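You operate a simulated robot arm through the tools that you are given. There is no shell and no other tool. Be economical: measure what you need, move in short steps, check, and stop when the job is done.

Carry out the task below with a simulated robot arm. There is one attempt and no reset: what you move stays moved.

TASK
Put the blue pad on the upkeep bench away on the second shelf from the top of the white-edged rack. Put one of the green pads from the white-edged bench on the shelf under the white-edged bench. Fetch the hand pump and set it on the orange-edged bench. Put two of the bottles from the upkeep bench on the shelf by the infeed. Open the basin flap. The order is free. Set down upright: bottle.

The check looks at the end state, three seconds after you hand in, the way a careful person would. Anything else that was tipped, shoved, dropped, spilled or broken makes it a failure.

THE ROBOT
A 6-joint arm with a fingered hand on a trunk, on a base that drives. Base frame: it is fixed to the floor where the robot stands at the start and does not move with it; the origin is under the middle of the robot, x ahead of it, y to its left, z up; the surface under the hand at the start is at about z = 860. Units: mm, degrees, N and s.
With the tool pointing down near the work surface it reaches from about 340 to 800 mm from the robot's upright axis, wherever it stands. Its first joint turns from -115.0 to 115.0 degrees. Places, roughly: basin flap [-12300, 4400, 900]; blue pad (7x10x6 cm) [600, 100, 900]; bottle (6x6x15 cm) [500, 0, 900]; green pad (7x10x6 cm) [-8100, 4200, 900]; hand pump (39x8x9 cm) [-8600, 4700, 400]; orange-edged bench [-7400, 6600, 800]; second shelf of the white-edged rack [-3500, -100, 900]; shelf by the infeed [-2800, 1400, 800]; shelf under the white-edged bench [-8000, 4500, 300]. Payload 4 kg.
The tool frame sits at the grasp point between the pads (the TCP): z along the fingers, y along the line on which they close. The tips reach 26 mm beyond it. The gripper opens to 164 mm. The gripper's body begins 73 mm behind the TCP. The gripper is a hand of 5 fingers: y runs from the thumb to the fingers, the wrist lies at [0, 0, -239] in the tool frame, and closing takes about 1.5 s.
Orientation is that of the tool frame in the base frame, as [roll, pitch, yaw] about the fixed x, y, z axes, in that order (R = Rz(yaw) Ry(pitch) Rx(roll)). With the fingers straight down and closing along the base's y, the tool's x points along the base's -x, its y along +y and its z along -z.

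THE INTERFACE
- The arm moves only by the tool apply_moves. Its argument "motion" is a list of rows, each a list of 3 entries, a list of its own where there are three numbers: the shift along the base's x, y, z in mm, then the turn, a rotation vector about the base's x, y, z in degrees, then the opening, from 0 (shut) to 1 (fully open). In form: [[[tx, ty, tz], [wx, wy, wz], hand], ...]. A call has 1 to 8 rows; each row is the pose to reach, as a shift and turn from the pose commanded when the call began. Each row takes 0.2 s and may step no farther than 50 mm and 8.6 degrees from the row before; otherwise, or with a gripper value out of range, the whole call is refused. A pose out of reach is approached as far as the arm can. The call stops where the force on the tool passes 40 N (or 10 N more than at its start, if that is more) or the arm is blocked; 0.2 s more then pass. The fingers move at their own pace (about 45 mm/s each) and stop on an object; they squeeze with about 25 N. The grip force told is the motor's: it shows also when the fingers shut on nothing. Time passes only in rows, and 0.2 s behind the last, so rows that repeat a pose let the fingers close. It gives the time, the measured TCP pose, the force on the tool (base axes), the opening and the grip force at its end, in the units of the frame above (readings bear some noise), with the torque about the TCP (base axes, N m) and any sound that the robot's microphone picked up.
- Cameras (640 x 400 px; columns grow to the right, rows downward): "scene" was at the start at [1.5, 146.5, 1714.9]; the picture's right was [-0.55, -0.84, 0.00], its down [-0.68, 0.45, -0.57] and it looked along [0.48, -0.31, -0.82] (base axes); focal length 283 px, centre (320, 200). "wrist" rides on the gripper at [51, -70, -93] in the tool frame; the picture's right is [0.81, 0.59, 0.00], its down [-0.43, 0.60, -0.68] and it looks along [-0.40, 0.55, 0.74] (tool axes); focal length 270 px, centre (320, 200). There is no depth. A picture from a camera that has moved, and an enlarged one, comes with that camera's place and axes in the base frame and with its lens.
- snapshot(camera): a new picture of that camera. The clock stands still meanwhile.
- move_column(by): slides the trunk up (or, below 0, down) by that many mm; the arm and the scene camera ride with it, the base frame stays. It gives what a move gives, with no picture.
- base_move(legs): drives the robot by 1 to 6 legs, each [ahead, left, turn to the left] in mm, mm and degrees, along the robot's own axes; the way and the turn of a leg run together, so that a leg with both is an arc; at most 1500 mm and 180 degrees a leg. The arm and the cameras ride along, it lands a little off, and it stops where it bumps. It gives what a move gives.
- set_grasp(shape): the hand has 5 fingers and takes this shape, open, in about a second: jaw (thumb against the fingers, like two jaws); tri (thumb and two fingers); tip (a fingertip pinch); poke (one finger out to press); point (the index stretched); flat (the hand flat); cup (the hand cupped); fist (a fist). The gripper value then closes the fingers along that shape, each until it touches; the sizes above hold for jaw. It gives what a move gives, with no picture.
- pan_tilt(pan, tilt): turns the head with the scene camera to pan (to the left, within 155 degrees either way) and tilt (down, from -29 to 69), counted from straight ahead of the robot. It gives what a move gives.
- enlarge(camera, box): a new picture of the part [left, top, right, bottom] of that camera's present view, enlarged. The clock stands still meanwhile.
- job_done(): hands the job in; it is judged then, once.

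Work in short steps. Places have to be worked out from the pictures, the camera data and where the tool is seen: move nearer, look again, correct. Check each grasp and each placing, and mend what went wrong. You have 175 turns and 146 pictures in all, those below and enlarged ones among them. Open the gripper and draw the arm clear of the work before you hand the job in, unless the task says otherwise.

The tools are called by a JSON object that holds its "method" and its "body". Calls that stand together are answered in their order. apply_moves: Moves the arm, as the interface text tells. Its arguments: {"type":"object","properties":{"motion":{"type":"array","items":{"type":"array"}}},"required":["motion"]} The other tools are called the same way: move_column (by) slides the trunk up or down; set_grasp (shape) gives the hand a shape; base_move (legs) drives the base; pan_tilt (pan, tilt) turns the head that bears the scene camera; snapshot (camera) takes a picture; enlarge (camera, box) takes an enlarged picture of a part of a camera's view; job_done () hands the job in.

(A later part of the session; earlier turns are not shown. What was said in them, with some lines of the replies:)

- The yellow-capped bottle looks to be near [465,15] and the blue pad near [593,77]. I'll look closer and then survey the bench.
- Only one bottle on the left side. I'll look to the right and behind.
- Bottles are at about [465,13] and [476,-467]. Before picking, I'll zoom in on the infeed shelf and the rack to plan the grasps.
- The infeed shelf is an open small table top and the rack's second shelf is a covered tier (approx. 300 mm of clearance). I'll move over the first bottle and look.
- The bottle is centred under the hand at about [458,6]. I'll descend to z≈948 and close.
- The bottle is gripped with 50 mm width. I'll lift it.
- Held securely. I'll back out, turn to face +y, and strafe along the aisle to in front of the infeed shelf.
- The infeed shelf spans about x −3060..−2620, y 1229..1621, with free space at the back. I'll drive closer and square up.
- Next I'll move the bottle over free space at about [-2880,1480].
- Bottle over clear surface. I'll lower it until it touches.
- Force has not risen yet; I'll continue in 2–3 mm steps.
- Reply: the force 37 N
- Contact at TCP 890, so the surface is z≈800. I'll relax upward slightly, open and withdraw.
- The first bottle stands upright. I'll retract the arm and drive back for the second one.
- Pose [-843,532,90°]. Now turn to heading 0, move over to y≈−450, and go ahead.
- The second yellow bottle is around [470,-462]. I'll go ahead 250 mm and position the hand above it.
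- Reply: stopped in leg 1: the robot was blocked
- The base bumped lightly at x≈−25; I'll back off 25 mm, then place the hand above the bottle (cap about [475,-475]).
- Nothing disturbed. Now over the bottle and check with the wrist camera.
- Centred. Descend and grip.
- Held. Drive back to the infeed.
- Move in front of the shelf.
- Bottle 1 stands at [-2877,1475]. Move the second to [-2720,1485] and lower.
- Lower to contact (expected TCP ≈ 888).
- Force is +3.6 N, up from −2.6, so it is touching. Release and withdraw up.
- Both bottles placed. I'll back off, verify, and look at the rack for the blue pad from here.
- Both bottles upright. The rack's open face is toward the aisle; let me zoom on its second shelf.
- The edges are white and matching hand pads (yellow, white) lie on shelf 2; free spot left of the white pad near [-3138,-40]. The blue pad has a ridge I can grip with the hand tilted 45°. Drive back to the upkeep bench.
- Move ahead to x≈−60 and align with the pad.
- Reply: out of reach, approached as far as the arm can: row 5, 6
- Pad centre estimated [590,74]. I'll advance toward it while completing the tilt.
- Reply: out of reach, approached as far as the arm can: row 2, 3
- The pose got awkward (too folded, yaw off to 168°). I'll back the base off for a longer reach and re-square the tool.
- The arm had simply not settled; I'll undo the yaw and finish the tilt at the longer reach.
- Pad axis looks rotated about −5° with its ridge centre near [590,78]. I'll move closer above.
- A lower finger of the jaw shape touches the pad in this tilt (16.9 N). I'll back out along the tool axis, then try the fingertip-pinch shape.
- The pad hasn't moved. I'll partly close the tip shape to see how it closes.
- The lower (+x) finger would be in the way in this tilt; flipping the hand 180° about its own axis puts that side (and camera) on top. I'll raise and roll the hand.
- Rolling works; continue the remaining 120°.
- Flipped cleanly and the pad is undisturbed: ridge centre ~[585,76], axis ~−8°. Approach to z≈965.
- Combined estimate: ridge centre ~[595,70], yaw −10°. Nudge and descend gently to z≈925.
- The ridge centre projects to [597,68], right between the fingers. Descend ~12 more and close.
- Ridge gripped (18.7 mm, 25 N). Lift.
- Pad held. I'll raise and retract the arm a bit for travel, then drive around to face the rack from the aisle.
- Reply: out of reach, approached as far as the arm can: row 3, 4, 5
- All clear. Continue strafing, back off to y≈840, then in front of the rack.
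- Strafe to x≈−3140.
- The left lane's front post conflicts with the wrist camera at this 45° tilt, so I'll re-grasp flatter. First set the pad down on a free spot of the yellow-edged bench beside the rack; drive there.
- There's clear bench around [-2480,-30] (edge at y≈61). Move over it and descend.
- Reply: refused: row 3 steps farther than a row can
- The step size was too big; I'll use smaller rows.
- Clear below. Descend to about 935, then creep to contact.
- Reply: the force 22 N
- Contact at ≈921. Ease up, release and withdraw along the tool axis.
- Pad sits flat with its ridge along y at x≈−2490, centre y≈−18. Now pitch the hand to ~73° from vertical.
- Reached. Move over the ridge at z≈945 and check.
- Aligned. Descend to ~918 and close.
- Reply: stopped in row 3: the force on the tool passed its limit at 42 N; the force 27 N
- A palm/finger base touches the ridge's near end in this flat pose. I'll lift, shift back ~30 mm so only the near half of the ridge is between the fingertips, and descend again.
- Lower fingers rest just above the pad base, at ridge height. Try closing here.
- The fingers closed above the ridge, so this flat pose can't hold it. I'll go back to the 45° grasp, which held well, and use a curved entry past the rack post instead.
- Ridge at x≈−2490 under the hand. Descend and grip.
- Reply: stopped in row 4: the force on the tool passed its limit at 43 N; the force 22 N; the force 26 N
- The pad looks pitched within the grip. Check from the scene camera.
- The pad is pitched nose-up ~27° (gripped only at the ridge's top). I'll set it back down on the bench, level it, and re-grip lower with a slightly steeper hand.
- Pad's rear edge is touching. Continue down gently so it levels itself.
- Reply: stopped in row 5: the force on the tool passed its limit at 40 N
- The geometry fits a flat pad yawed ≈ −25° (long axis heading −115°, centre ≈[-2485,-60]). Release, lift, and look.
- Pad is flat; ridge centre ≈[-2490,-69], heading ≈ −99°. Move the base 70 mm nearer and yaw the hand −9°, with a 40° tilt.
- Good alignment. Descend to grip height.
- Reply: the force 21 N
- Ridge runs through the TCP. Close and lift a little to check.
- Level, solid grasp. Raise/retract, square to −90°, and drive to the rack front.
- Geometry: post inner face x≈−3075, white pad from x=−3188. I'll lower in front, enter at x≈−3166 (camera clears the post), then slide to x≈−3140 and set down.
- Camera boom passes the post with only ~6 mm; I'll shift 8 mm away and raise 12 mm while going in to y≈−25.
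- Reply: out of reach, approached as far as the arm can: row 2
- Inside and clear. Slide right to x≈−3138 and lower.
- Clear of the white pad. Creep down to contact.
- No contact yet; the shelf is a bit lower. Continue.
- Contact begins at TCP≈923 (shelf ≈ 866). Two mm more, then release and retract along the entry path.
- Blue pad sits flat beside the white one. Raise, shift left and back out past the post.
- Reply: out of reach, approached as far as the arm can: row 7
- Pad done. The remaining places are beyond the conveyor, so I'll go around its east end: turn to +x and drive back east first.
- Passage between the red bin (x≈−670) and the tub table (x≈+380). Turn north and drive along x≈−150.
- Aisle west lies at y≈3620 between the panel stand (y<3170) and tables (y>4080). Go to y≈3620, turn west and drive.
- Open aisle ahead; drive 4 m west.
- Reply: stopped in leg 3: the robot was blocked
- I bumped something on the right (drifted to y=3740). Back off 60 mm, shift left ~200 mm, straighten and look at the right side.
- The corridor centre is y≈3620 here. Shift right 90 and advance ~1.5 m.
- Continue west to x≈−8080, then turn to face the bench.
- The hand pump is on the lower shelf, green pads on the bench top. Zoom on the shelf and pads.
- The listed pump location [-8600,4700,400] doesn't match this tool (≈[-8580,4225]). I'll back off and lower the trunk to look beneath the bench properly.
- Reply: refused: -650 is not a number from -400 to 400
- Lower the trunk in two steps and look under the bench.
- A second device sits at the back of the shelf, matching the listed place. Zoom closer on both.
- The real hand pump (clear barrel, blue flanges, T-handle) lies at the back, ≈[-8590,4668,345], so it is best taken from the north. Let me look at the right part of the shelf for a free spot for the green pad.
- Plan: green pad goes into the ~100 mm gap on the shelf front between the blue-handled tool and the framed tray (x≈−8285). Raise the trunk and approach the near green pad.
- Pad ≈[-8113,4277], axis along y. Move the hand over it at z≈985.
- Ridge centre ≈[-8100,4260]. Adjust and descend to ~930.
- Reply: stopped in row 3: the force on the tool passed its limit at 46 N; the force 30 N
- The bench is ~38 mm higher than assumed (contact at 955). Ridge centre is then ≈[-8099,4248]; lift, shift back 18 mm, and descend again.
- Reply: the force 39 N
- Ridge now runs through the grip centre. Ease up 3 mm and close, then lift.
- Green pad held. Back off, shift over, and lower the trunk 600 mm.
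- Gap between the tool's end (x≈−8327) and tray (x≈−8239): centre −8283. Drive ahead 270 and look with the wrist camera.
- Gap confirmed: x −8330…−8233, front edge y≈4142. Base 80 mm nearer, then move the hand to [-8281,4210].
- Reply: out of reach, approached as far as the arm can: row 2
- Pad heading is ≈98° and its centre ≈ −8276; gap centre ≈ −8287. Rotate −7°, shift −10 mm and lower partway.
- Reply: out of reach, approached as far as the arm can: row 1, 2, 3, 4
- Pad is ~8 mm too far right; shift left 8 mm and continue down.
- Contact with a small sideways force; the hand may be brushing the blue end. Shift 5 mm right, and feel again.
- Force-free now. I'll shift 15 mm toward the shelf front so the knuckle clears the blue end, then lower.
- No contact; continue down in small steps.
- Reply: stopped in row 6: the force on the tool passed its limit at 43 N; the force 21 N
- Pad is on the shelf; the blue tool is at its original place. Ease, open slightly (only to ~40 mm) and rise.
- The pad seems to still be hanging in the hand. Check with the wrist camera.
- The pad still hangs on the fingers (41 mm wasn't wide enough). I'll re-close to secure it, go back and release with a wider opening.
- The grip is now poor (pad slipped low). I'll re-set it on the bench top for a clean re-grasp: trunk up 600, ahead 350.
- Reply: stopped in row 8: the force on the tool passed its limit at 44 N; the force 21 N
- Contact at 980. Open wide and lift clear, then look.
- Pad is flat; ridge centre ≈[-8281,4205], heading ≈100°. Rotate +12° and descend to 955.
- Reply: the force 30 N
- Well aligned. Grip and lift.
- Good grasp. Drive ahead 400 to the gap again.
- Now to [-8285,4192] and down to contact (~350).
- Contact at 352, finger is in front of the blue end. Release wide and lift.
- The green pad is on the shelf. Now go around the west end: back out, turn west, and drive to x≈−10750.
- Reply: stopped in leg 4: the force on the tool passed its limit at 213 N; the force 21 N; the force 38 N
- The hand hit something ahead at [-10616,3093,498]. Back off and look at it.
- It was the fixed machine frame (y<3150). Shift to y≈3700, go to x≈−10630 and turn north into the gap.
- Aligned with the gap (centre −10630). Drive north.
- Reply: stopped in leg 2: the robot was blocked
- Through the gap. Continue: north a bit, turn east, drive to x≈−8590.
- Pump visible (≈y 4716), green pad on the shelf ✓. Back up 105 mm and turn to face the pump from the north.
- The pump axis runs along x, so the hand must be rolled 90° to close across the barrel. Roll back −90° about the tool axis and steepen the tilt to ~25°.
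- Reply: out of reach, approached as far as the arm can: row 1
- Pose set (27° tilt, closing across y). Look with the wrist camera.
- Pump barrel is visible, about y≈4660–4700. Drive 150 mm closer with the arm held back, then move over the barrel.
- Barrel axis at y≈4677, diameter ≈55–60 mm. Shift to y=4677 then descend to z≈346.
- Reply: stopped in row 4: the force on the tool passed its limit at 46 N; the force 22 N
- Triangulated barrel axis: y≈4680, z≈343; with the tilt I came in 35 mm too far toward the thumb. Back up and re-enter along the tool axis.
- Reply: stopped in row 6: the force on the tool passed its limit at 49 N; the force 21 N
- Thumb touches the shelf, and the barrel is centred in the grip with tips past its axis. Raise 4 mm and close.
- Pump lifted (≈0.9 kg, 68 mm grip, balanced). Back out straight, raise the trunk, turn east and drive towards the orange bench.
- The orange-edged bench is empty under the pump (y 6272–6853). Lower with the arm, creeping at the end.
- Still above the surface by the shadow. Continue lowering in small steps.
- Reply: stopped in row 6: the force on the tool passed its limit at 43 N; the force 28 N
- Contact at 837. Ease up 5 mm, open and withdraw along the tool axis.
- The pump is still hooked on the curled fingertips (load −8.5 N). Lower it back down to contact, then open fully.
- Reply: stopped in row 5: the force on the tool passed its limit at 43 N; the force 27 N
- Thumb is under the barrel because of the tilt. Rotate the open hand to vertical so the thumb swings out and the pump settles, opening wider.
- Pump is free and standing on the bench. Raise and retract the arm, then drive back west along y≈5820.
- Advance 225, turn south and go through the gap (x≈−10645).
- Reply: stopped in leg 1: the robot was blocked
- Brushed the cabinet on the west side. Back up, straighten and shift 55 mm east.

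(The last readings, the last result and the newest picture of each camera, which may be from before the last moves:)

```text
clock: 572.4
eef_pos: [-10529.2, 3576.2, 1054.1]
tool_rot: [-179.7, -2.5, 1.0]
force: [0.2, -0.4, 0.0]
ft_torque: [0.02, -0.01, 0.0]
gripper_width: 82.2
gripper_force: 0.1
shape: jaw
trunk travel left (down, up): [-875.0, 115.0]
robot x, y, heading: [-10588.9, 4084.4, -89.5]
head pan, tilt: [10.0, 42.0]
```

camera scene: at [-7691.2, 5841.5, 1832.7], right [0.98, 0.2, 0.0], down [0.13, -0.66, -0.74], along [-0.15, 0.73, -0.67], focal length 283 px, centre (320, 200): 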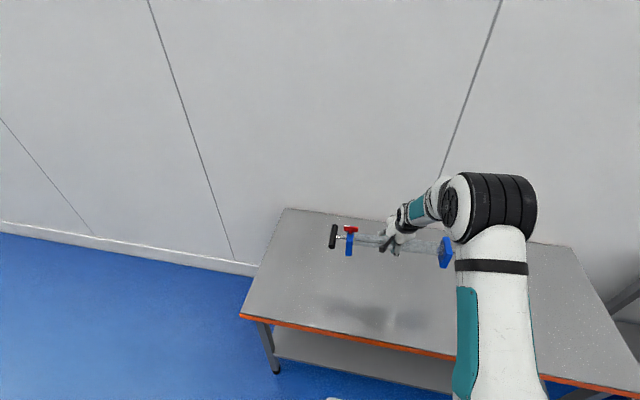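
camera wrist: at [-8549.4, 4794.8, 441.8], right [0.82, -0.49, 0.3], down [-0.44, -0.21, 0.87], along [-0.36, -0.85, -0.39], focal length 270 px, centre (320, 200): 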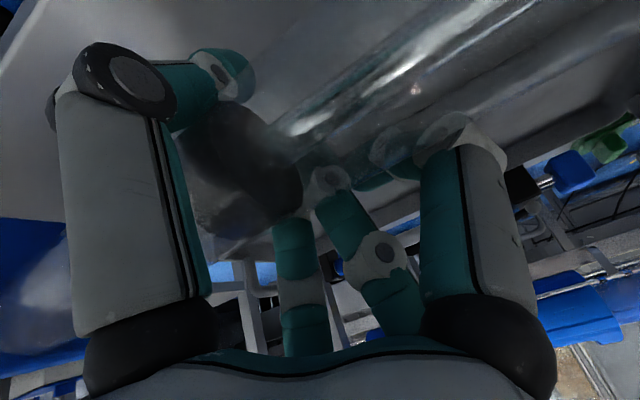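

Ahead 330, turn west, and go to x≈−12000, then look at the basin.

{"method": "base_move", "body": {"legs": [[330, 0, 0], [0, 0, -90.5], [1400, 0, 0]]}}

{"method": "pan_tilt", "body": {"pan": -60, "tilt": 35}}

{"method": "snapshot", "body": {"camera": "scene"}}

```text
clock: 584.9
eef_pos: [-12473.7, 3673.7, 1054.9]
tool_rot: [-179.7, -2.4, -89.0]
force: [0.5, 1.3, -0.8]
ft_torque: [-0.02, 0.01, 0.0]
gripper_width: 82.5
gripper_force: 0.1
shape: jaw
trunk travel left (down, up): [-875.0, 115.0]
robot x, y, heading: [-11967.3, 3725.2, -179.5]
head pan, tilt: [10.0, 42.0]
```

```text
clock: 586.3
eef_pos: [-12472.1, 3671.7, 1053.5]
tool_rot: [-179.8, -2.4, -89.0]
force: [0.0, -0.5, 0.9]
ft_torque: [0.0, 0.04, 0.02]
gripper_width: 82.2
gripper_force: 0.1
shape: jaw
trunk travel left (down, up): [-875.0, 115.0]
robot x, y, heading: [-11967.1, 3729.8, -179.6]
head pan, tilt: [-60.0, 35.0]
```

```text
5 pictures are left
camera scene: at [-11948.4, 3620.2, 1843.2], right [0.86, 0.51, 0.0], down [0.29, -0.49, -0.82], along [-0.41, 0.71, -0.57], focal length 283 px, centre (320, 200)
```

scene: 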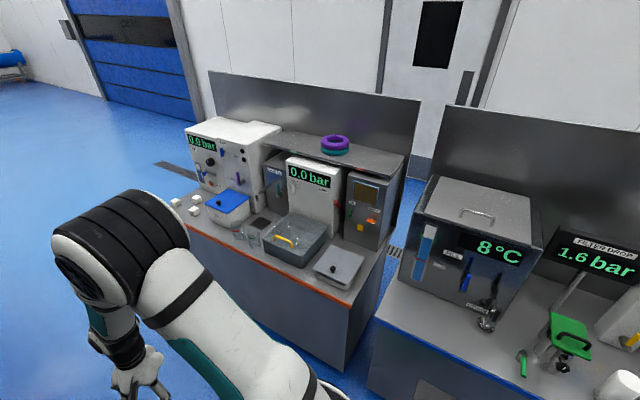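

Two candidates near the listed place. Zoom in.

{"method": "enlarge", "body": {"camera": "scene", "box": [230, 190, 390, 300]}}

```text
3.64 times, centred on (310, 245) of scene
camera zoom: at [-11948.4, 3620.2, 1843.2], right [0.86, 0.51, 0.0], down [0.29, -0.49, -0.82], along [-0.41, 0.71, -0.57], focal length 1028 px, centre (356, 36)
```

zoom: 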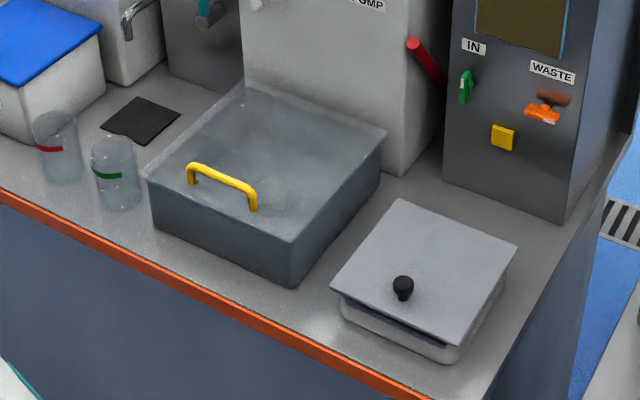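

The listed spot [-12300,4400,900] matches the grey hinged lid with the black knob (hinge at the back, y≈4506; knob ≈[-12315,4367]). Position the robot facing it.

{"method": "base_move", "body": {"legs": [[295, 0, 0], [0, 0, -90], [75, 0, 0]]}}

{"method": "apply_moves", "body": {"motion": [[[0, 0, 10], [0, 0, -8.4], 0.5], [[0, 0, 20], [0, 0, -16.8], 0.5], [[0, 0, 30], [0, 0, -25.2], 0.5], [[0, 0, 30], [0, 0, -33.6], 0.5], [[0, 0, 30], [0, 0, -42], 0.5], [[0, 0, 30], [0, 0, -50.4], 0.5], [[0, 0, 30], [0, 0, -58.8], 0.5], [[0, 0, 30], [0, 0, -67.2], 0.5]]}}

{"method": "apply_moves", "body": {"motion": [[[0, 0, 0], [0, 0, -8], 0.5], [[0, 0, 0], [0, 0, -16], 0.5], [[0, 0, 0], [0, 0, -23], 0.5]]}}

{"method": "set_grasp", "body": {"shape": "tip"}}

```text
clock: 592.7
eef_pos: [-12325.6, 4308.0, 1053.0]
tool_rot: [-179.7, -2.4, -177.6]
force: [0.1, 0.8, -0.6]
ft_torque: [-0.03, 0.0, -0.03]
gripper_width: 82.5
gripper_force: 0.0
shape: jaw
trunk travel left (down, up): [-875.0, 115.0]
robot x, y, heading: [-12257.1, 3800.3, 91.5]
head pan, tilt: [-60.0, 35.0]
```

```text
clock: 594.5
eef_pos: [-12324.4, 4306.5, 1082.5]
tool_rot: [-179.8, -2.3, 115.0]
force: [1.4, -0.1, -1.2]
ft_torque: [-0.02, -0.03, -0.01]
gripper_width: 82.2
gripper_force: 0.0
shape: jaw
trunk travel left (down, up): [-875.0, 115.0]
robot x, y, heading: [-12257.9, 3802.3, 91.9]
head pan, tilt: [-60.0, 35.0]
```

```text
clock: 595.3
eef_pos: [-12324.2, 4307.4, 1084.2]
tool_rot: [-179.8, -2.4, 91.9]
force: [-0.3, 0.8, 0.1]
ft_torque: [0.04, 0.02, 0.0]
gripper_width: 82.2
gripper_force: 0.0
shape: jaw
trunk travel left (down, up): [-875.0, 115.0]
robot x, y, heading: [-12258.9, 3801.4, 91.7]
head pan, tilt: [-60.0, 35.0]
```

```text
clock: 596.2
eef_pos: [-12324.9, 4306.3, 1083.6]
tool_rot: [-179.8, -2.4, 92.1]
force: [-0.9, 0.4, -0.9]
ft_torque: [0.02, -0.01, 0.0]
gripper_width: 164.2
gripper_force: 0.1
shape: tip
trunk travel left (down, up): [-875.0, 115.0]
robot x, y, heading: [-12256.3, 3803.0, 91.9]
head pan, tilt: [-60.0, 35.0]
```

Tool now flipped. Tilt 30° and approach above the knob; then look.

{"method": "apply_moves", "body": {"motion": [[[3, 12, -23], [7.5, 0, 0], 0.5], [[6, 24, -46], [15, 0, 0], 0.4], [[9, 36, -70], [22.5, 0, 0], 0.35], [[11, 46, -90], [30, 0, 0], 0.35], [[11, 46, -90], [30, 0, 0], 0.35]]}}

{"method": "snapshot", "body": {"camera": "wrist"}}

```text
clock: 597.4
eef_pos: [-12312.7, 4352.9, 994.3]
tool_rot: [178.9, -32.4, 92.6]
force: [0.1, -0.2, 0.5]
ft_torque: [0.02, 0.02, -0.01]
gripper_width: 60.8
gripper_force: 0.1
shape: tip
out of reach, approached as far as the arm can: row 3
trunk travel left (down, up): [-875.0, 115.0]
robot x, y, heading: [-12257.6, 3801.3, 91.8]
head pan, tilt: [-60.0, 35.0]
```

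```text
3 pictures are left
camera wrist: at [-12383.7, 4342.0, 1098.6], right [0.56, 0.7, 0.44], down [0.61, -0.71, 0.35], along [0.56, 0.08, -0.83], focal length 270 px, centre (320, 200)
```

wrist: 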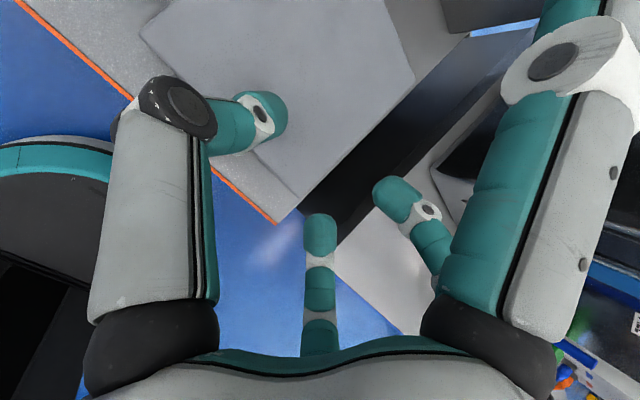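

Lid spans x −12419…−12269, front y≈4353; the knob (hidden behind the thumb tip) is near [-12344,4387]. Shift there and descend to first contact.

{"method": "apply_moves", "body": {"motion": [[[-16, 12, 0], [0, 0, 0], 0.35], [[-31, 25, 0], [0, 0, 0], 0.35], [[-31, 25, -25], [0, 0, 0], 0.35], [[-31, 25, -40], [0, 0, 0], 0.35], [[-31, 25, -48], [0, 0, 0], 0.35], [[-31, 25, -53], [0, 0, 0], 0.35], [[-31, 25, -57], [0, 0, 0], 0.35]]}}

{"method": "snapshot", "body": {"camera": "wrist"}}

```text
clock: 599.0
eef_pos: [-12346.0, 4378.1, 937.3]
tool_rot: [179.0, -32.5, 92.6]
force: [0.9, 0.1, 0.4]
ft_torque: [0.01, -0.01, 0.01]
gripper_width: 57.9
gripper_force: 0.0
shape: tip
trunk travel left (down, up): [-875.0, 115.0]
robot x, y, heading: [-12260.0, 3799.1, 91.7]
head pan, tilt: [-60.0, 35.0]
```

```text
2 pictures are left
camera wrist: at [-12415.7, 4369.0, 1041.4], right [0.56, 0.7, 0.44], down [0.61, -0.71, 0.35], along [0.56, 0.08, -0.83], focal length 270 px, centre (320, 200)
```

wrist: 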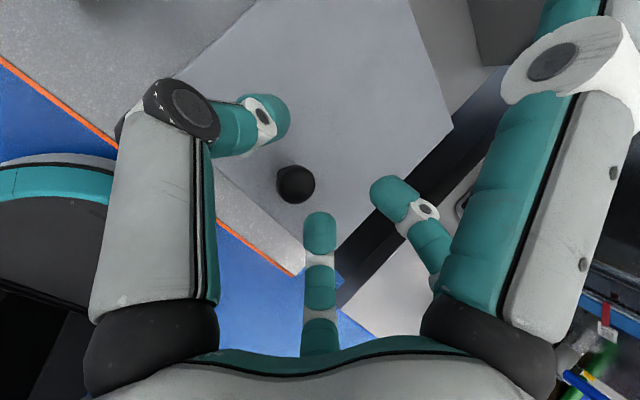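

Knob is right between the fingertips. Nudge (−6 y, −4 z) and close on it.

{"method": "apply_moves", "body": {"motion": [[[-2, -6, -2], [0, 0, 0], 0.35], [[-2, -6, -5], [0, 0, 0], 0.3], [[-2, -6, -5], [0, 0, 0], 0.15], [[-2, -6, -5], [0, 0, 0], 0.0], [[-2, -6, -5], [0, 0, 0], 0.0], [[-2, -6, -5], [0, 0, 0], 0.0], [[-2, -6, -5], [0, 0, 0], 0.0]]}}

```text
clock: 600.6
eef_pos: [-12346.8, 4373.3, 932.5]
tool_rot: [179.1, -32.4, 92.5]
force: [0.0, -0.6, -0.3]
ft_torque: [-0.03, 0.0, 0.01]
gripper_width: 0.0
gripper_force: 25.3
shape: tip
trunk travel left (down, up): [-875.0, 115.0]
robot x, y, heading: [-12262.2, 3805.2, 92.0]
head pan, tilt: [-60.0, 35.0]
```

Closed on nothing (above the knob). Open, lower further until contact, then close.

{"method": "apply_moves", "body": {"motion": [[[0, 0, 0], [0, 0, 0], 0.2], [[0, 0, 0], [0, 0, 0], 0.35], [[0, 0, 0], [0, 0, 0], 0.35], [[0, 0, -5], [0, 0, 0], 0.35], [[0, 0, -10], [0, 0, 0], 0.35], [[0, 0, -14], [0, 0, 0], 0.35], [[0, 0, -18], [0, 0, 0], 0.35], [[0, 0, -22], [0, 0, 0], 0.35]]}}

```text
clock: 602.4
eef_pos: [-12345.0, 4372.9, 910.8]
tool_rot: [179.0, -32.5, 92.5]
force: [0.5, 0.0, -0.4]
ft_torque: [0.01, -0.01, 0.0]
gripper_width: 57.1
gripper_force: 0.1
shape: tip
trunk travel left (down, up): [-875.0, 115.0]
robot x, y, heading: [-12260.3, 3803.6, 91.9]
head pan, tilt: [-60.0, 35.0]
```

No contact yet at 911, so the lid is lower (knob ≈[-12335,4380,885]). Shift +10 x and continue down to contact.

{"method": "apply_moves", "body": {"motion": [[[10, 2, 0], [0, 0, 0], 0.35], [[10, 2, -4], [0, 0, 0], 0.35], [[10, 2, -8], [0, 0, 0], 0.35], [[10, 2, -12], [0, 0, 0], 0.35], [[10, 2, -15], [0, 0, 0], 0.35]]}}

```text
clock: 603.6
eef_pos: [-12338.8, 4375.8, 895.4]
tool_rot: [178.9, -32.4, 92.5]
force: [0.3, -0.2, 1.5]
ft_torque: [0.02, 0.01, 0.01]
gripper_width: 57.2
gripper_force: 0.0
shape: tip
trunk travel left (down, up): [-875.0, 115.0]
robot x, y, heading: [-12259.0, 3799.1, 91.6]
head pan, tilt: [-60.0, 35.0]
```

Slight rise in force at 895; try closing here.

{"method": "apply_moves", "body": {"motion": [[[0, 0, -2], [0, 0, 0], 0.2], [[0, 0, -2], [0, 0, 0], 0.1], [[0, 0, -2], [0, 0, 0], 0.0], [[0, 0, -2], [0, 0, 0], 0.0], [[0, 0, -2], [0, 0, 0], 0.0], [[0, 0, -2], [0, 0, 0], 0.0]]}}

```text
clock: 605.0
eef_pos: [-12337.6, 4376.0, 891.8]
tool_rot: [179.0, -32.4, 92.5]
force: [4.0, 2.7, -2.4]
ft_torque: [-0.05, -0.16, -0.06]
gripper_width: 15.0
gripper_force: 24.8
shape: tip
trunk travel left (down, up): [-875.0, 115.0]
robot x, y, heading: [-12257.2, 3803.2, 91.8]
head pan, tilt: [-60.0, 35.0]
```

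Knob gripped (15 mm). Now swing it along the hinge arc (hinge ≈ y 4522, z 868) with the tool turning along.

{"method": "apply_moves", "body": {"motion": [[[0, 4, 18], [-7, 0, 0], 0.0], [[0, 10, 35], [-14, 0, 0], 0.0], [[0, 18, 51], [-21, 0, 0], 0.0], [[0, 28, 66], [-28, 0, 0], 0.0], [[0, 40, 80], [-35, 0, 0], 0.0]]}}

```text
clock: 606.2
eef_pos: [-12338.9, 4421.2, 971.6]
tool_rot: [-179.5, 2.4, 92.2]
force: [-7.8, 13.5, -13.5]
ft_torque: [0.28, 0.35, -0.06]
gripper_width: 14.5
gripper_force: 25.1
shape: tip
out of reach, approached as far as the arm can: row 2, 3
trunk travel left (down, up): [-875.0, 115.0]
robot x, y, heading: [-12254.4, 3803.2, 91.8]
head pan, tilt: [-60.0, 35.0]
```

Lid is following. Continue the arc with a slight shift toward the hinge.

{"method": "apply_moves", "body": {"motion": [[[0, 18, 12], [-7, 0, 0], 0.0], [[0, 33, 22], [-14, 0, 0], 0.0], [[0, 50, 31], [-21, 0, 0], 0.0], [[0, 67, 37], [-28, 0, 0], 0.0], [[0, 85, 41], [-33, 0, 0], 0.0]]}}

{"method": "pan_tilt", "body": {"pan": 5, "tilt": 45}}

{"method": "snapshot", "body": {"camera": "scene"}}

```text
clock: 607.4
eef_pos: [-12329.7, 4399.2, 993.5]
tool_rot: [-178.1, 32.9, 92.3]
force: [0.1, 0.5, 0.1]
ft_torque: [-0.02, 0.01, 0.01]
gripper_width: 13.1
gripper_force: 24.8
shape: tip
out of reach, approached as far as the arm can: row 4, 5
trunk travel left (down, up): [-875.0, 115.0]
robot x, y, heading: [-12256.4, 3805.2, 91.7]
head pan, tilt: [-60.0, 35.0]
```

```text
clock: 608.8
eef_pos: [-12329.2, 4402.0, 992.5]
tool_rot: [-178.1, 32.8, 92.5]
force: [-0.3, -0.3, 0.6]
ft_torque: [-0.01, -0.01, -0.04]
gripper_width: 13.0
gripper_force: 24.8
shape: tip
trunk travel left (down, up): [-875.0, 115.0]
robot x, y, heading: [-12255.5, 3802.6, 91.8]
head pan, tilt: [5.0, 45.0]
```

```text
1 pictures are left
camera scene: at [-12449.7, 3818.7, 1828.4], right [0.99, 0.12, 0.0], down [0.08, -0.7, -0.71], along [-0.08, 0.7, -0.71], focal length 283 px, centre (320, 200)
```

scene: 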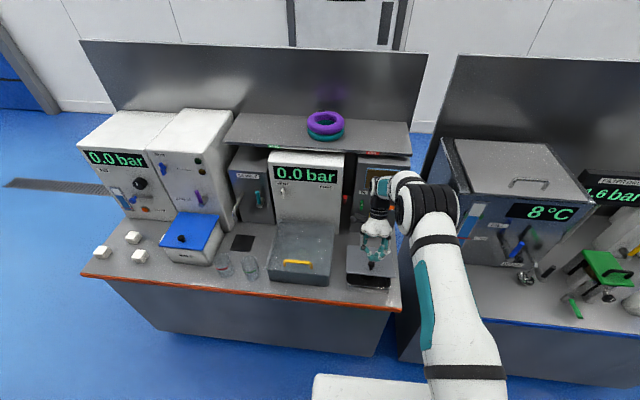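

The arm ran out of reach near the end; the lid appears raised. Use the last picture to judge its state.

{"method": "enlarge", "body": {"camera": "scene", "box": [320, 225, 420, 295]}}

```text
5.71 times, centred on (370, 260) of scene
camera zoom: at [-12449.7, 3818.7, 1828.4], right [0.99, 0.12, 0.0], down [0.08, -0.7, -0.71], along [-0.08, 0.7, -0.71], focal length 1615 px, centre (34, -143)
```

zoom: 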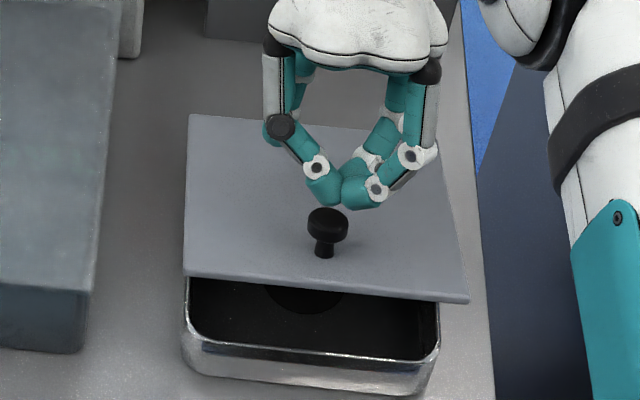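

Very informative: the lid is hinged at the back, is open ≈20° and stays by itself; the fingers slipped off the knob. I'll re-grip it (now ≈[-12334,4394,932]) with better reach: open, raise, tilt to −15°, and move the base 90 mm closer.

{"method": "apply_moves", "body": {"motion": [[[0, 0, 25], [0, 0, 0], 0.2], [[0, 0, 50], [6, 0, 0], 0.35], [[0, -30, 60], [12, 0, 0], 0.35], [[0, -60, 60], [18, 0, 0], 0.35], [[0, -90, 60], [18, 0, 0], 0.35]]}}

{"method": "base_move", "body": {"legs": [[90, 0, 0]]}}

```text
clock: 610.0
eef_pos: [-12328.9, 4310.8, 1051.9]
tool_rot: [-179.0, 17.4, 92.1]
force: [-0.5, 0.2, -0.2]
ft_torque: [0.0, 0.0, 0.01]
gripper_width: 57.0
gripper_force: 0.1
shape: tip
out of reach, approached as far as the arm can: row 1
trunk travel left (down, up): [-875.0, 115.0]
robot x, y, heading: [-12255.2, 3806.4, 91.7]
head pan, tilt: [5.0, 45.0]
```

```text
clock: 611.1
eef_pos: [-12332.4, 4401.8, 1050.9]
tool_rot: [-179.0, 17.6, 92.1]
force: [-0.1, 0.0, -0.8]
ft_torque: [-0.03, 0.03, 0.01]
gripper_width: 57.3
gripper_force: 0.0
shape: tip
trunk travel left (down, up): [-875.0, 115.0]
robot x, y, heading: [-12260.3, 3890.7, 91.3]
head pan, tilt: [5.0, 45.0]
```

Descend onto the knob to z≈946.

{"method": "apply_moves", "body": {"motion": [[[-1, -2, -40], [0, 0, 0], 0.35], [[-2, -3, -75], [0, 0, 0], 0.35], [[-2, -4, -92], [0, 0, 0], 0.35], [[-2, -4, -100], [0, 0, 0], 0.35], [[-2, -4, -105], [0, 0, 0], 0.35]]}}

{"method": "apply_moves", "body": {"motion": [[[0, 0, 0], [0, 0, 0], 0.15], [[0, 0, 0], [0, 0, 0], 0.0], [[0, 0, 0], [0, 0, 0], 0.0], [[0, 0, 0], [0, 0, 0], 0.0], [[0, 0, 0], [0, 0, 0], 0.0]]}}

```text
clock: 612.3
eef_pos: [-12334.1, 4396.1, 946.3]
tool_rot: [-179.1, 17.5, 92.1]
force: [0.3, 0.0, -0.1]
ft_torque: [-0.01, -0.02, 0.0]
gripper_width: 57.0
gripper_force: 0.0
shape: tip
trunk travel left (down, up): [-875.0, 115.0]
robot x, y, heading: [-12259.9, 3889.2, 91.5]
head pan, tilt: [5.0, 45.0]
```

```text
clock: 613.5
eef_pos: [-12334.6, 4394.8, 946.3]
tool_rot: [-179.0, 17.7, 92.1]
force: [-0.1, -1.5, -1.4]
ft_torque: [-0.13, -0.03, -0.01]
gripper_width: 11.2
gripper_force: 24.8
shape: tip
trunk travel left (down, up): [-875.0, 115.0]
robot x, y, heading: [-12260.9, 3891.8, 91.5]
head pan, tilt: [5.0, 45.0]
```

Gripped the knob's stem (11 mm). Swing along the arc by translation only, in two parts.

{"method": "apply_moves", "body": {"motion": [[[0, 4, 8], [0, 0, 0], 0.0], [[0, 9, 15], [0, 0, 0], 0.0], [[0, 15, 24], [0, 0, 0], 0.0], [[0, 21, 31], [0, 0, 0], 0.0], [[0, 28, 38], [0, 0, 0], 0.0], [[0, 36, 45], [0, 0, 0], 0.0]]}}

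```text
clock: 614.9
eef_pos: [-12333.2, 4430.6, 991.3]
tool_rot: [-179.0, 17.5, 92.1]
force: [3.3, -1.9, -1.7]
ft_torque: [-0.43, 0.18, -0.13]
gripper_width: 10.8
gripper_force: 24.6
shape: tip
trunk travel left (down, up): [-875.0, 115.0]
robot x, y, heading: [-12260.6, 3889.1, 91.8]
head pan, tilt: [5.0, 45.0]
```

Still holding (10.8 mm). Continue to vertical, letting the tool turn a little with the lid.

{"method": "apply_moves", "body": {"motion": [[[0, 9, 7], [-3, 0, 0], 0.0], [[0, 18, 12], [-6, 0, 0], 0.0], [[0, 28, 17], [-9, 0, 0], 0.0], [[0, 37, 21], [-12, 0, 0], 0.0], [[0, 48, 24], [-15, 0, 0], 0.0], [[0, 58, 27], [-15, 0, 0], 0.0]]}}

```text
clock: 616.3
eef_pos: [-12333.9, 4486.2, 1018.0]
tool_rot: [-178.3, 32.2, 92.4]
force: [10.1, -5.9, 10.6]
ft_torque: [-0.62, -0.03, -0.04]
gripper_width: 10.8
gripper_force: 25.0
shape: tip
trunk travel left (down, up): [-875.0, 115.0]
robot x, y, heading: [-12259.3, 3890.3, 91.4]
head pan, tilt: [5.0, 45.0]
```

Lid ≈67° open and still held. Continue over the top to ~95°.

{"method": "apply_moves", "body": {"motion": [[[0, 10, 2], [0, 0, 0], 0.0], [[0, 20, 3], [0, 0, 0], 0.0], [[0, 30, 3], [0, 0, 0], 0.0], [[0, 40, 3], [0, 0, 0], 0.0], [[0, 50, 2], [0, 0, 0], 0.0]]}}

```text
clock: 617.6
eef_pos: [-12331.4, 4485.1, 1016.2]
tool_rot: [-178.3, 32.5, 92.4]
force: [4.9, -9.7, 24.5]
ft_torque: [-0.74, -0.02, 0.03]
gripper_width: 10.8
gripper_force: 25.0
shape: tip
out of reach, approached as far as the arm can: row 1, 2, 3, 4, 5
trunk travel left (down, up): [-875.0, 115.0]
robot x, y, heading: [-12262.0, 3885.4, 92.0]
head pan, tilt: [5.0, 45.0]
stopped in row 5: the force on the tool passed its limit at 40 N (the readings are from after the stop); the commanded pose is now the measured one
```

Arm reach is the limit. Turn the tool back 15° (pivoting at the knob) with a slight rise, then use the base to push the lid past vertical.

{"method": "apply_moves", "body": {"motion": [[[0, -2, 2], [5, 0, 0], 0.0], [[0, -3, 4], [10, 0, 0], 0.0], [[0, -4, 7], [15, 0, 0], 0.0]]}}

{"method": "base_move", "body": {"legs": [[30, 0, 0]]}}

```text
clock: 618.4
eef_pos: [-12331.9, 4481.8, 1021.7]
tool_rot: [-179.0, 17.3, 92.1]
force: [5.2, -6.1, 11.5]
ft_torque: [-0.34, -0.12, -0.02]
gripper_width: 10.4
gripper_force: 24.7
shape: tip
trunk travel left (down, up): [-875.0, 115.0]
robot x, y, heading: [-12257.6, 3890.0, 91.3]
head pan, tilt: [5.0, 45.0]
```

```text
clock: 619.3
eef_pos: [-12330.3, 4501.4, 1027.4]
tool_rot: [-179.2, 17.7, 92.2]
force: [2.2, -5.3, 20.4]
ft_torque: [-0.53, -0.12, 0.25]
gripper_width: 10.1
gripper_force: 25.2
shape: tip
trunk travel left (down, up): [-875.0, 115.0]
robot x, y, heading: [-12261.7, 3908.6, 91.7]
head pan, tilt: [5.0, 45.0]
stopped in leg 1: the force on the tool passed its limit at 52 N (the readings are from after the stop); the commanded pose is now the measured one
```

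Force is upward, so the arc lies a bit higher. Move with the arm: north and slightly up.

{"method": "apply_moves", "body": {"motion": [[[0, 4, 6], [0, 0, 0], 0.0], [[0, 12, 10], [0, 0, 0], 0.0], [[0, 21, 13], [2, 0, 0], 0.0], [[0, 30, 14], [5, 0, 0], 0.0], [[0, 40, 15], [8, 0, 0], 0.0], [[0, 50, 14], [10, 0, 0], 0.0]]}}

```text
clock: 620.7
eef_pos: [-12329.9, 4550.2, 1039.7]
tool_rot: [-179.5, 7.8, 92.0]
force: [4.1, -18.9, 6.9]
ft_torque: [-0.29, 0.01, 0.28]
gripper_width: 9.6
gripper_force: 25.2
shape: tip
trunk travel left (down, up): [-875.0, 115.0]
robot x, y, heading: [-12258.8, 3908.5, 91.6]
head pan, tilt: [5.0, 45.0]
```

The lid is past vertical (≈92°). Open, rise straight up, then withdraw south.

{"method": "apply_moves", "body": {"motion": [[[0, -2, 0], [0, 0, 0], 0.2], [[0, -2, 0], [0, 0, 0], 0.45], [[0, -2, 0], [0, 0, 0], 0.5], [[0, -2, 0], [0, 0, 0], 0.5], [[0, -2, 20], [0, 0, 0], 0.5], [[0, -2, 50], [0, 0, 0], 0.5], [[0, -2, 85], [0, 0, 0], 0.5], [[0, -5, 120], [0, 0, 0], 0.5]]}}

{"method": "apply_moves", "body": {"motion": [[[0, 0, 40], [0, 0, 0], 0.5], [[0, -30, 60], [0, 0, 0], 0.5], [[0, -75, 60], [0, 0, 0], 0.5], [[0, -120, 60], [0, 0, 0], 0.5], [[0, -165, 60], [0, 0, 0], 0.5], [[0, -210, 60], [0, 0, 0], 0.5]]}}

```text
clock: 622.5
eef_pos: [-12331.6, 4546.8, 1159.9]
tool_rot: [-179.5, 7.7, 92.2]
force: [0.0, -8.3, 2.6]
ft_torque: [-0.04, 0.04, 0.26]
gripper_width: 81.6
gripper_force: 0.1
shape: tip
trunk travel left (down, up): [-875.0, 115.0]
robot x, y, heading: [-12261.1, 3912.4, 91.7]
head pan, tilt: [5.0, 45.0]
```

```text
clock: 623.9
eef_pos: [-12333.8, 4334.0, 1216.8]
tool_rot: [-179.5, 7.6, 92.1]
force: [0.0, 0.0, -0.6]
ft_torque: [0.02, -0.01, -0.03]
gripper_width: 81.8
gripper_force: 0.1
shape: tip
trunk travel left (down, up): [-875.0, 115.0]
robot x, y, heading: [-12262.0, 3915.5, 91.6]
head pan, tilt: [5.0, 45.0]
```

Released and clear. Without pictures left, I'll verify by touch: with the hand shut, gently sweep north at mid-lid height beside the knob to make sure the lid is fully up.

{"method": "set_grasp", "body": {"shape": "jaw"}}

{"method": "apply_moves", "body": {"motion": [[[10, 0, -30], [0, 0, 0], 0.6], [[20, 0, -70], [0, 0, 0], 0.3], [[30, 0, -110], [0, 0, 0], 0.1], [[40, 0, -150], [0, 0, 0], 0.0], [[45, 0, -190], [0, 0, 0], 0.0], [[45, 0, -205], [0, 0, 0], 0.0], [[45, 0, -205], [0, 0, 0], 0.0]]}}

{"method": "apply_moves", "body": {"motion": [[[0, 20, 0], [0, 0, 0], 0.0], [[0, 40, 0], [0, 0, 0], 0.0], [[0, 60, 0], [0, 0, 0], 0.0], [[0, 80, 0], [0, 0, 0], 0.0], [[0, 95, 0], [0, 0, 0], 0.0]]}}

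```text
clock: 624.8
eef_pos: [-12333.6, 4336.8, 1217.0]
tool_rot: [-179.5, 7.6, 92.0]
force: [-1.1, -0.4, 1.0]
ft_torque: [-0.02, 0.03, 0.0]
gripper_width: 164.3
gripper_force: 0.0
shape: jaw
trunk travel left (down, up): [-875.0, 115.0]
robot x, y, heading: [-12260.8, 3913.9, 91.8]
head pan, tilt: [5.0, 45.0]
```

```text
clock: 626.4
eef_pos: [-12287.2, 4340.5, 1011.7]
tool_rot: [-179.5, 7.7, 92.0]
force: [0.9, -0.4, 0.9]
ft_torque: [0.03, 0.0, 0.01]
gripper_width: 26.4
gripper_force: 0.2
shape: jaw
trunk travel left (down, up): [-875.0, 115.0]
robot x, y, heading: [-12258.0, 3910.5, 91.7]
head pan, tilt: [5.0, 45.0]
```

```text
clock: 627.6
eef_pos: [-12288.2, 4432.1, 1012.7]
tool_rot: [-179.5, 7.8, 92.1]
force: [-0.3, -0.3, -1.1]
ft_torque: [0.02, 0.01, 0.03]
gripper_width: 0.3
gripper_force: 24.8
shape: jaw
trunk travel left (down, up): [-875.0, 115.0]
robot x, y, heading: [-12264.3, 3912.8, 91.3]
head pan, tilt: [5.0, 45.0]
```

No contact up to there. Continue a bit north to feel the raised lid.

{"method": "apply_moves", "body": {"motion": [[[0, 10, 0], [0, 0, 0], 0.0], [[0, 20, 0], [0, 0, 0], 0.0], [[0, 30, 0], [0, 0, 0], 0.0], [[0, 40, 0], [0, 0, 0], 0.0], [[0, 50, 0], [0, 0, 0], 0.0], [[0, 58, 0], [0, 0, 0], 0.0]]}}

```text
clock: 629.0
eef_pos: [-12287.4, 4489.9, 1013.5]
tool_rot: [-179.5, 7.6, 92.1]
force: [-0.5, -0.2, 0.9]
ft_torque: [0.0, 0.06, -0.04]
gripper_width: 0.0
gripper_force: 24.9
shape: jaw
trunk travel left (down, up): [-875.0, 115.0]
robot x, y, heading: [-12263.5, 3910.1, 91.6]
head pan, tilt: [5.0, 45.0]
```

No contact at y=4490: lid is either leaning back or shut. Test by lowering in the basin's middle: if shut, contact would come at TCP≈895.

{"method": "apply_moves", "body": {"motion": [[[-15, -25, 0], [0, 0, 0], 0.0], [[-30, -50, 0], [0, 0, 0], 0.0], [[-35, -55, -40], [0, 0, 0], 0.0], [[-35, -55, -80], [0, 0, 0], 0.0], [[-35, -55, -100], [0, 0, 0], 0.0], [[-35, -55, -112], [0, 0, 0], 0.0], [[-35, -55, -120], [0, 0, 0], 0.0], [[-35, -55, -126], [0, 0, 0], 0.0]]}}

```text
clock: 630.8
eef_pos: [-12321.4, 4436.8, 888.0]
tool_rot: [-179.4, 7.7, 92.1]
force: [0.5, -0.2, 0.1]
ft_torque: [-0.01, 0.01, 0.01]
gripper_width: 0.0
gripper_force: 25.3
shape: jaw
trunk travel left (down, up): [-875.0, 115.0]
robot x, y, heading: [-12260.4, 3910.3, 91.5]
head pan, tilt: [5.0, 45.0]
```

No contact at 888; go a little lower in 3 mm steps to be conclusive.

{"method": "apply_moves", "body": {"motion": [[[0, 0, -4], [0, 0, 0], 0.0], [[0, 0, -8], [0, 0, 0], 0.0], [[0, 0, -12], [0, 0, 0], 0.0], [[0, 0, -16], [0, 0, 0], 0.0], [[0, 0, -19], [0, 0, 0], 0.0]]}}

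```text
clock: 632.0
eef_pos: [-12322.2, 4435.1, 869.0]
tool_rot: [-179.4, 7.7, 92.1]
force: [-0.7, 0.2, -0.1]
ft_torque: [-0.02, 0.02, -0.02]
gripper_width: 0.0
gripper_force: 25.0
shape: jaw
trunk travel left (down, up): [-875.0, 115.0]
robot x, y, heading: [-12262.0, 3912.5, 91.6]
head pan, tilt: [5.0, 45.0]
```

The fingertips are well below the lid plane with no contact, so the flap is open. Rise straight up, retreat, and open the hand.

{"method": "apply_moves", "body": {"motion": [[[0, 0, 45], [0, 0, 0], 0.0], [[0, 0, 90], [0, 0, 0], 0.0], [[0, -10, 135], [0, 0, 0], 0.0], [[0, -40, 170], [0, 0, 0], 0.0], [[0, -80, 190], [0, 0, 0], 0.2], [[0, -100, 200], [0, 0, 0], 0.5]]}}

{"method": "base_move", "body": {"legs": [[-230, 0, 0]]}}

{"method": "apply_moves", "body": {"motion": [[[0, 0, 0], [0, 0, 0], 0.8], [[0, 0, 0], [0, 0, 0], 1.0], [[0, 0, 0], [0, 0, 0], 1.0], [[0, 0, 0], [0, 0, 0], 1.0]]}}

```text
clock: 633.4
eef_pos: [-12325.6, 4334.1, 1069.1]
tool_rot: [-179.5, 7.7, 92.2]
force: [-0.2, 0.2, -0.3]
ft_torque: [0.0, -0.03, 0.03]
gripper_width: 26.6
gripper_force: 0.1
shape: jaw
trunk travel left (down, up): [-875.0, 115.0]
robot x, y, heading: [-12261.4, 3910.3, 91.7]
head pan, tilt: [5.0, 45.0]
```

```text
clock: 635.1
eef_pos: [-12316.3, 4106.2, 1069.6]
tool_rot: [-179.5, 7.7, 91.7]
force: [-0.7, 0.5, -0.2]
ft_torque: [0.03, 0.01, 0.02]
gripper_width: 81.4
gripper_force: 0.0
shape: jaw
trunk travel left (down, up): [-875.0, 115.0]
robot x, y, heading: [-12257.3, 3686.9, 91.5]
head pan, tilt: [5.0, 45.0]
```

```text
clock: 636.1
eef_pos: [-12317.1, 4107.5, 1069.1]
tool_rot: [-179.5, 7.7, 91.7]
force: [0.0, -1.0, -0.5]
ft_torque: [0.03, 0.01, 0.0]
gripper_width: 163.7
gripper_force: 0.0
shape: jaw
trunk travel left (down, up): [-875.0, 115.0]
robot x, y, heading: [-12254.9, 3684.1, 91.1]
head pan, tilt: [5.0, 45.0]
```

Everything is placed, the hand is open and the arm is clear. Handing in.

{"method": "job_done", "body": {}}

```text
The job is handed in.
```

All five parts of the job are done and handed in; I had no pictures left to photograph the finished flap, so that one I checked by touch only.

- **Blue pad:** it lies flat on the second shelf of the white-edged rack, beside the white pad.
- **Green pad:** it is on the shelf under the white-edged bench, close to the front edge.
- **Hand pump:** it stands on the orange-edged bench. A similar-looking blue-handled tool lay at the front of the same shelf. I took the one at the back, which matched the listed place.
- **Bottles:** two yellow bottles stand upright on the shelf by the infeed.
- **Basin flap:** I opened the grey lid with the black knob, because its position matched the listed place. I then lowered the shut hand into the basin and met nothing where the lid would be if it were closed.

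Along the way the hand struck the fixed machine frame hard near the west end (213 N), and the base bumped furniture a few times. I saw nothing displaced in the pictures I took, but I could not check every spot afterwards.
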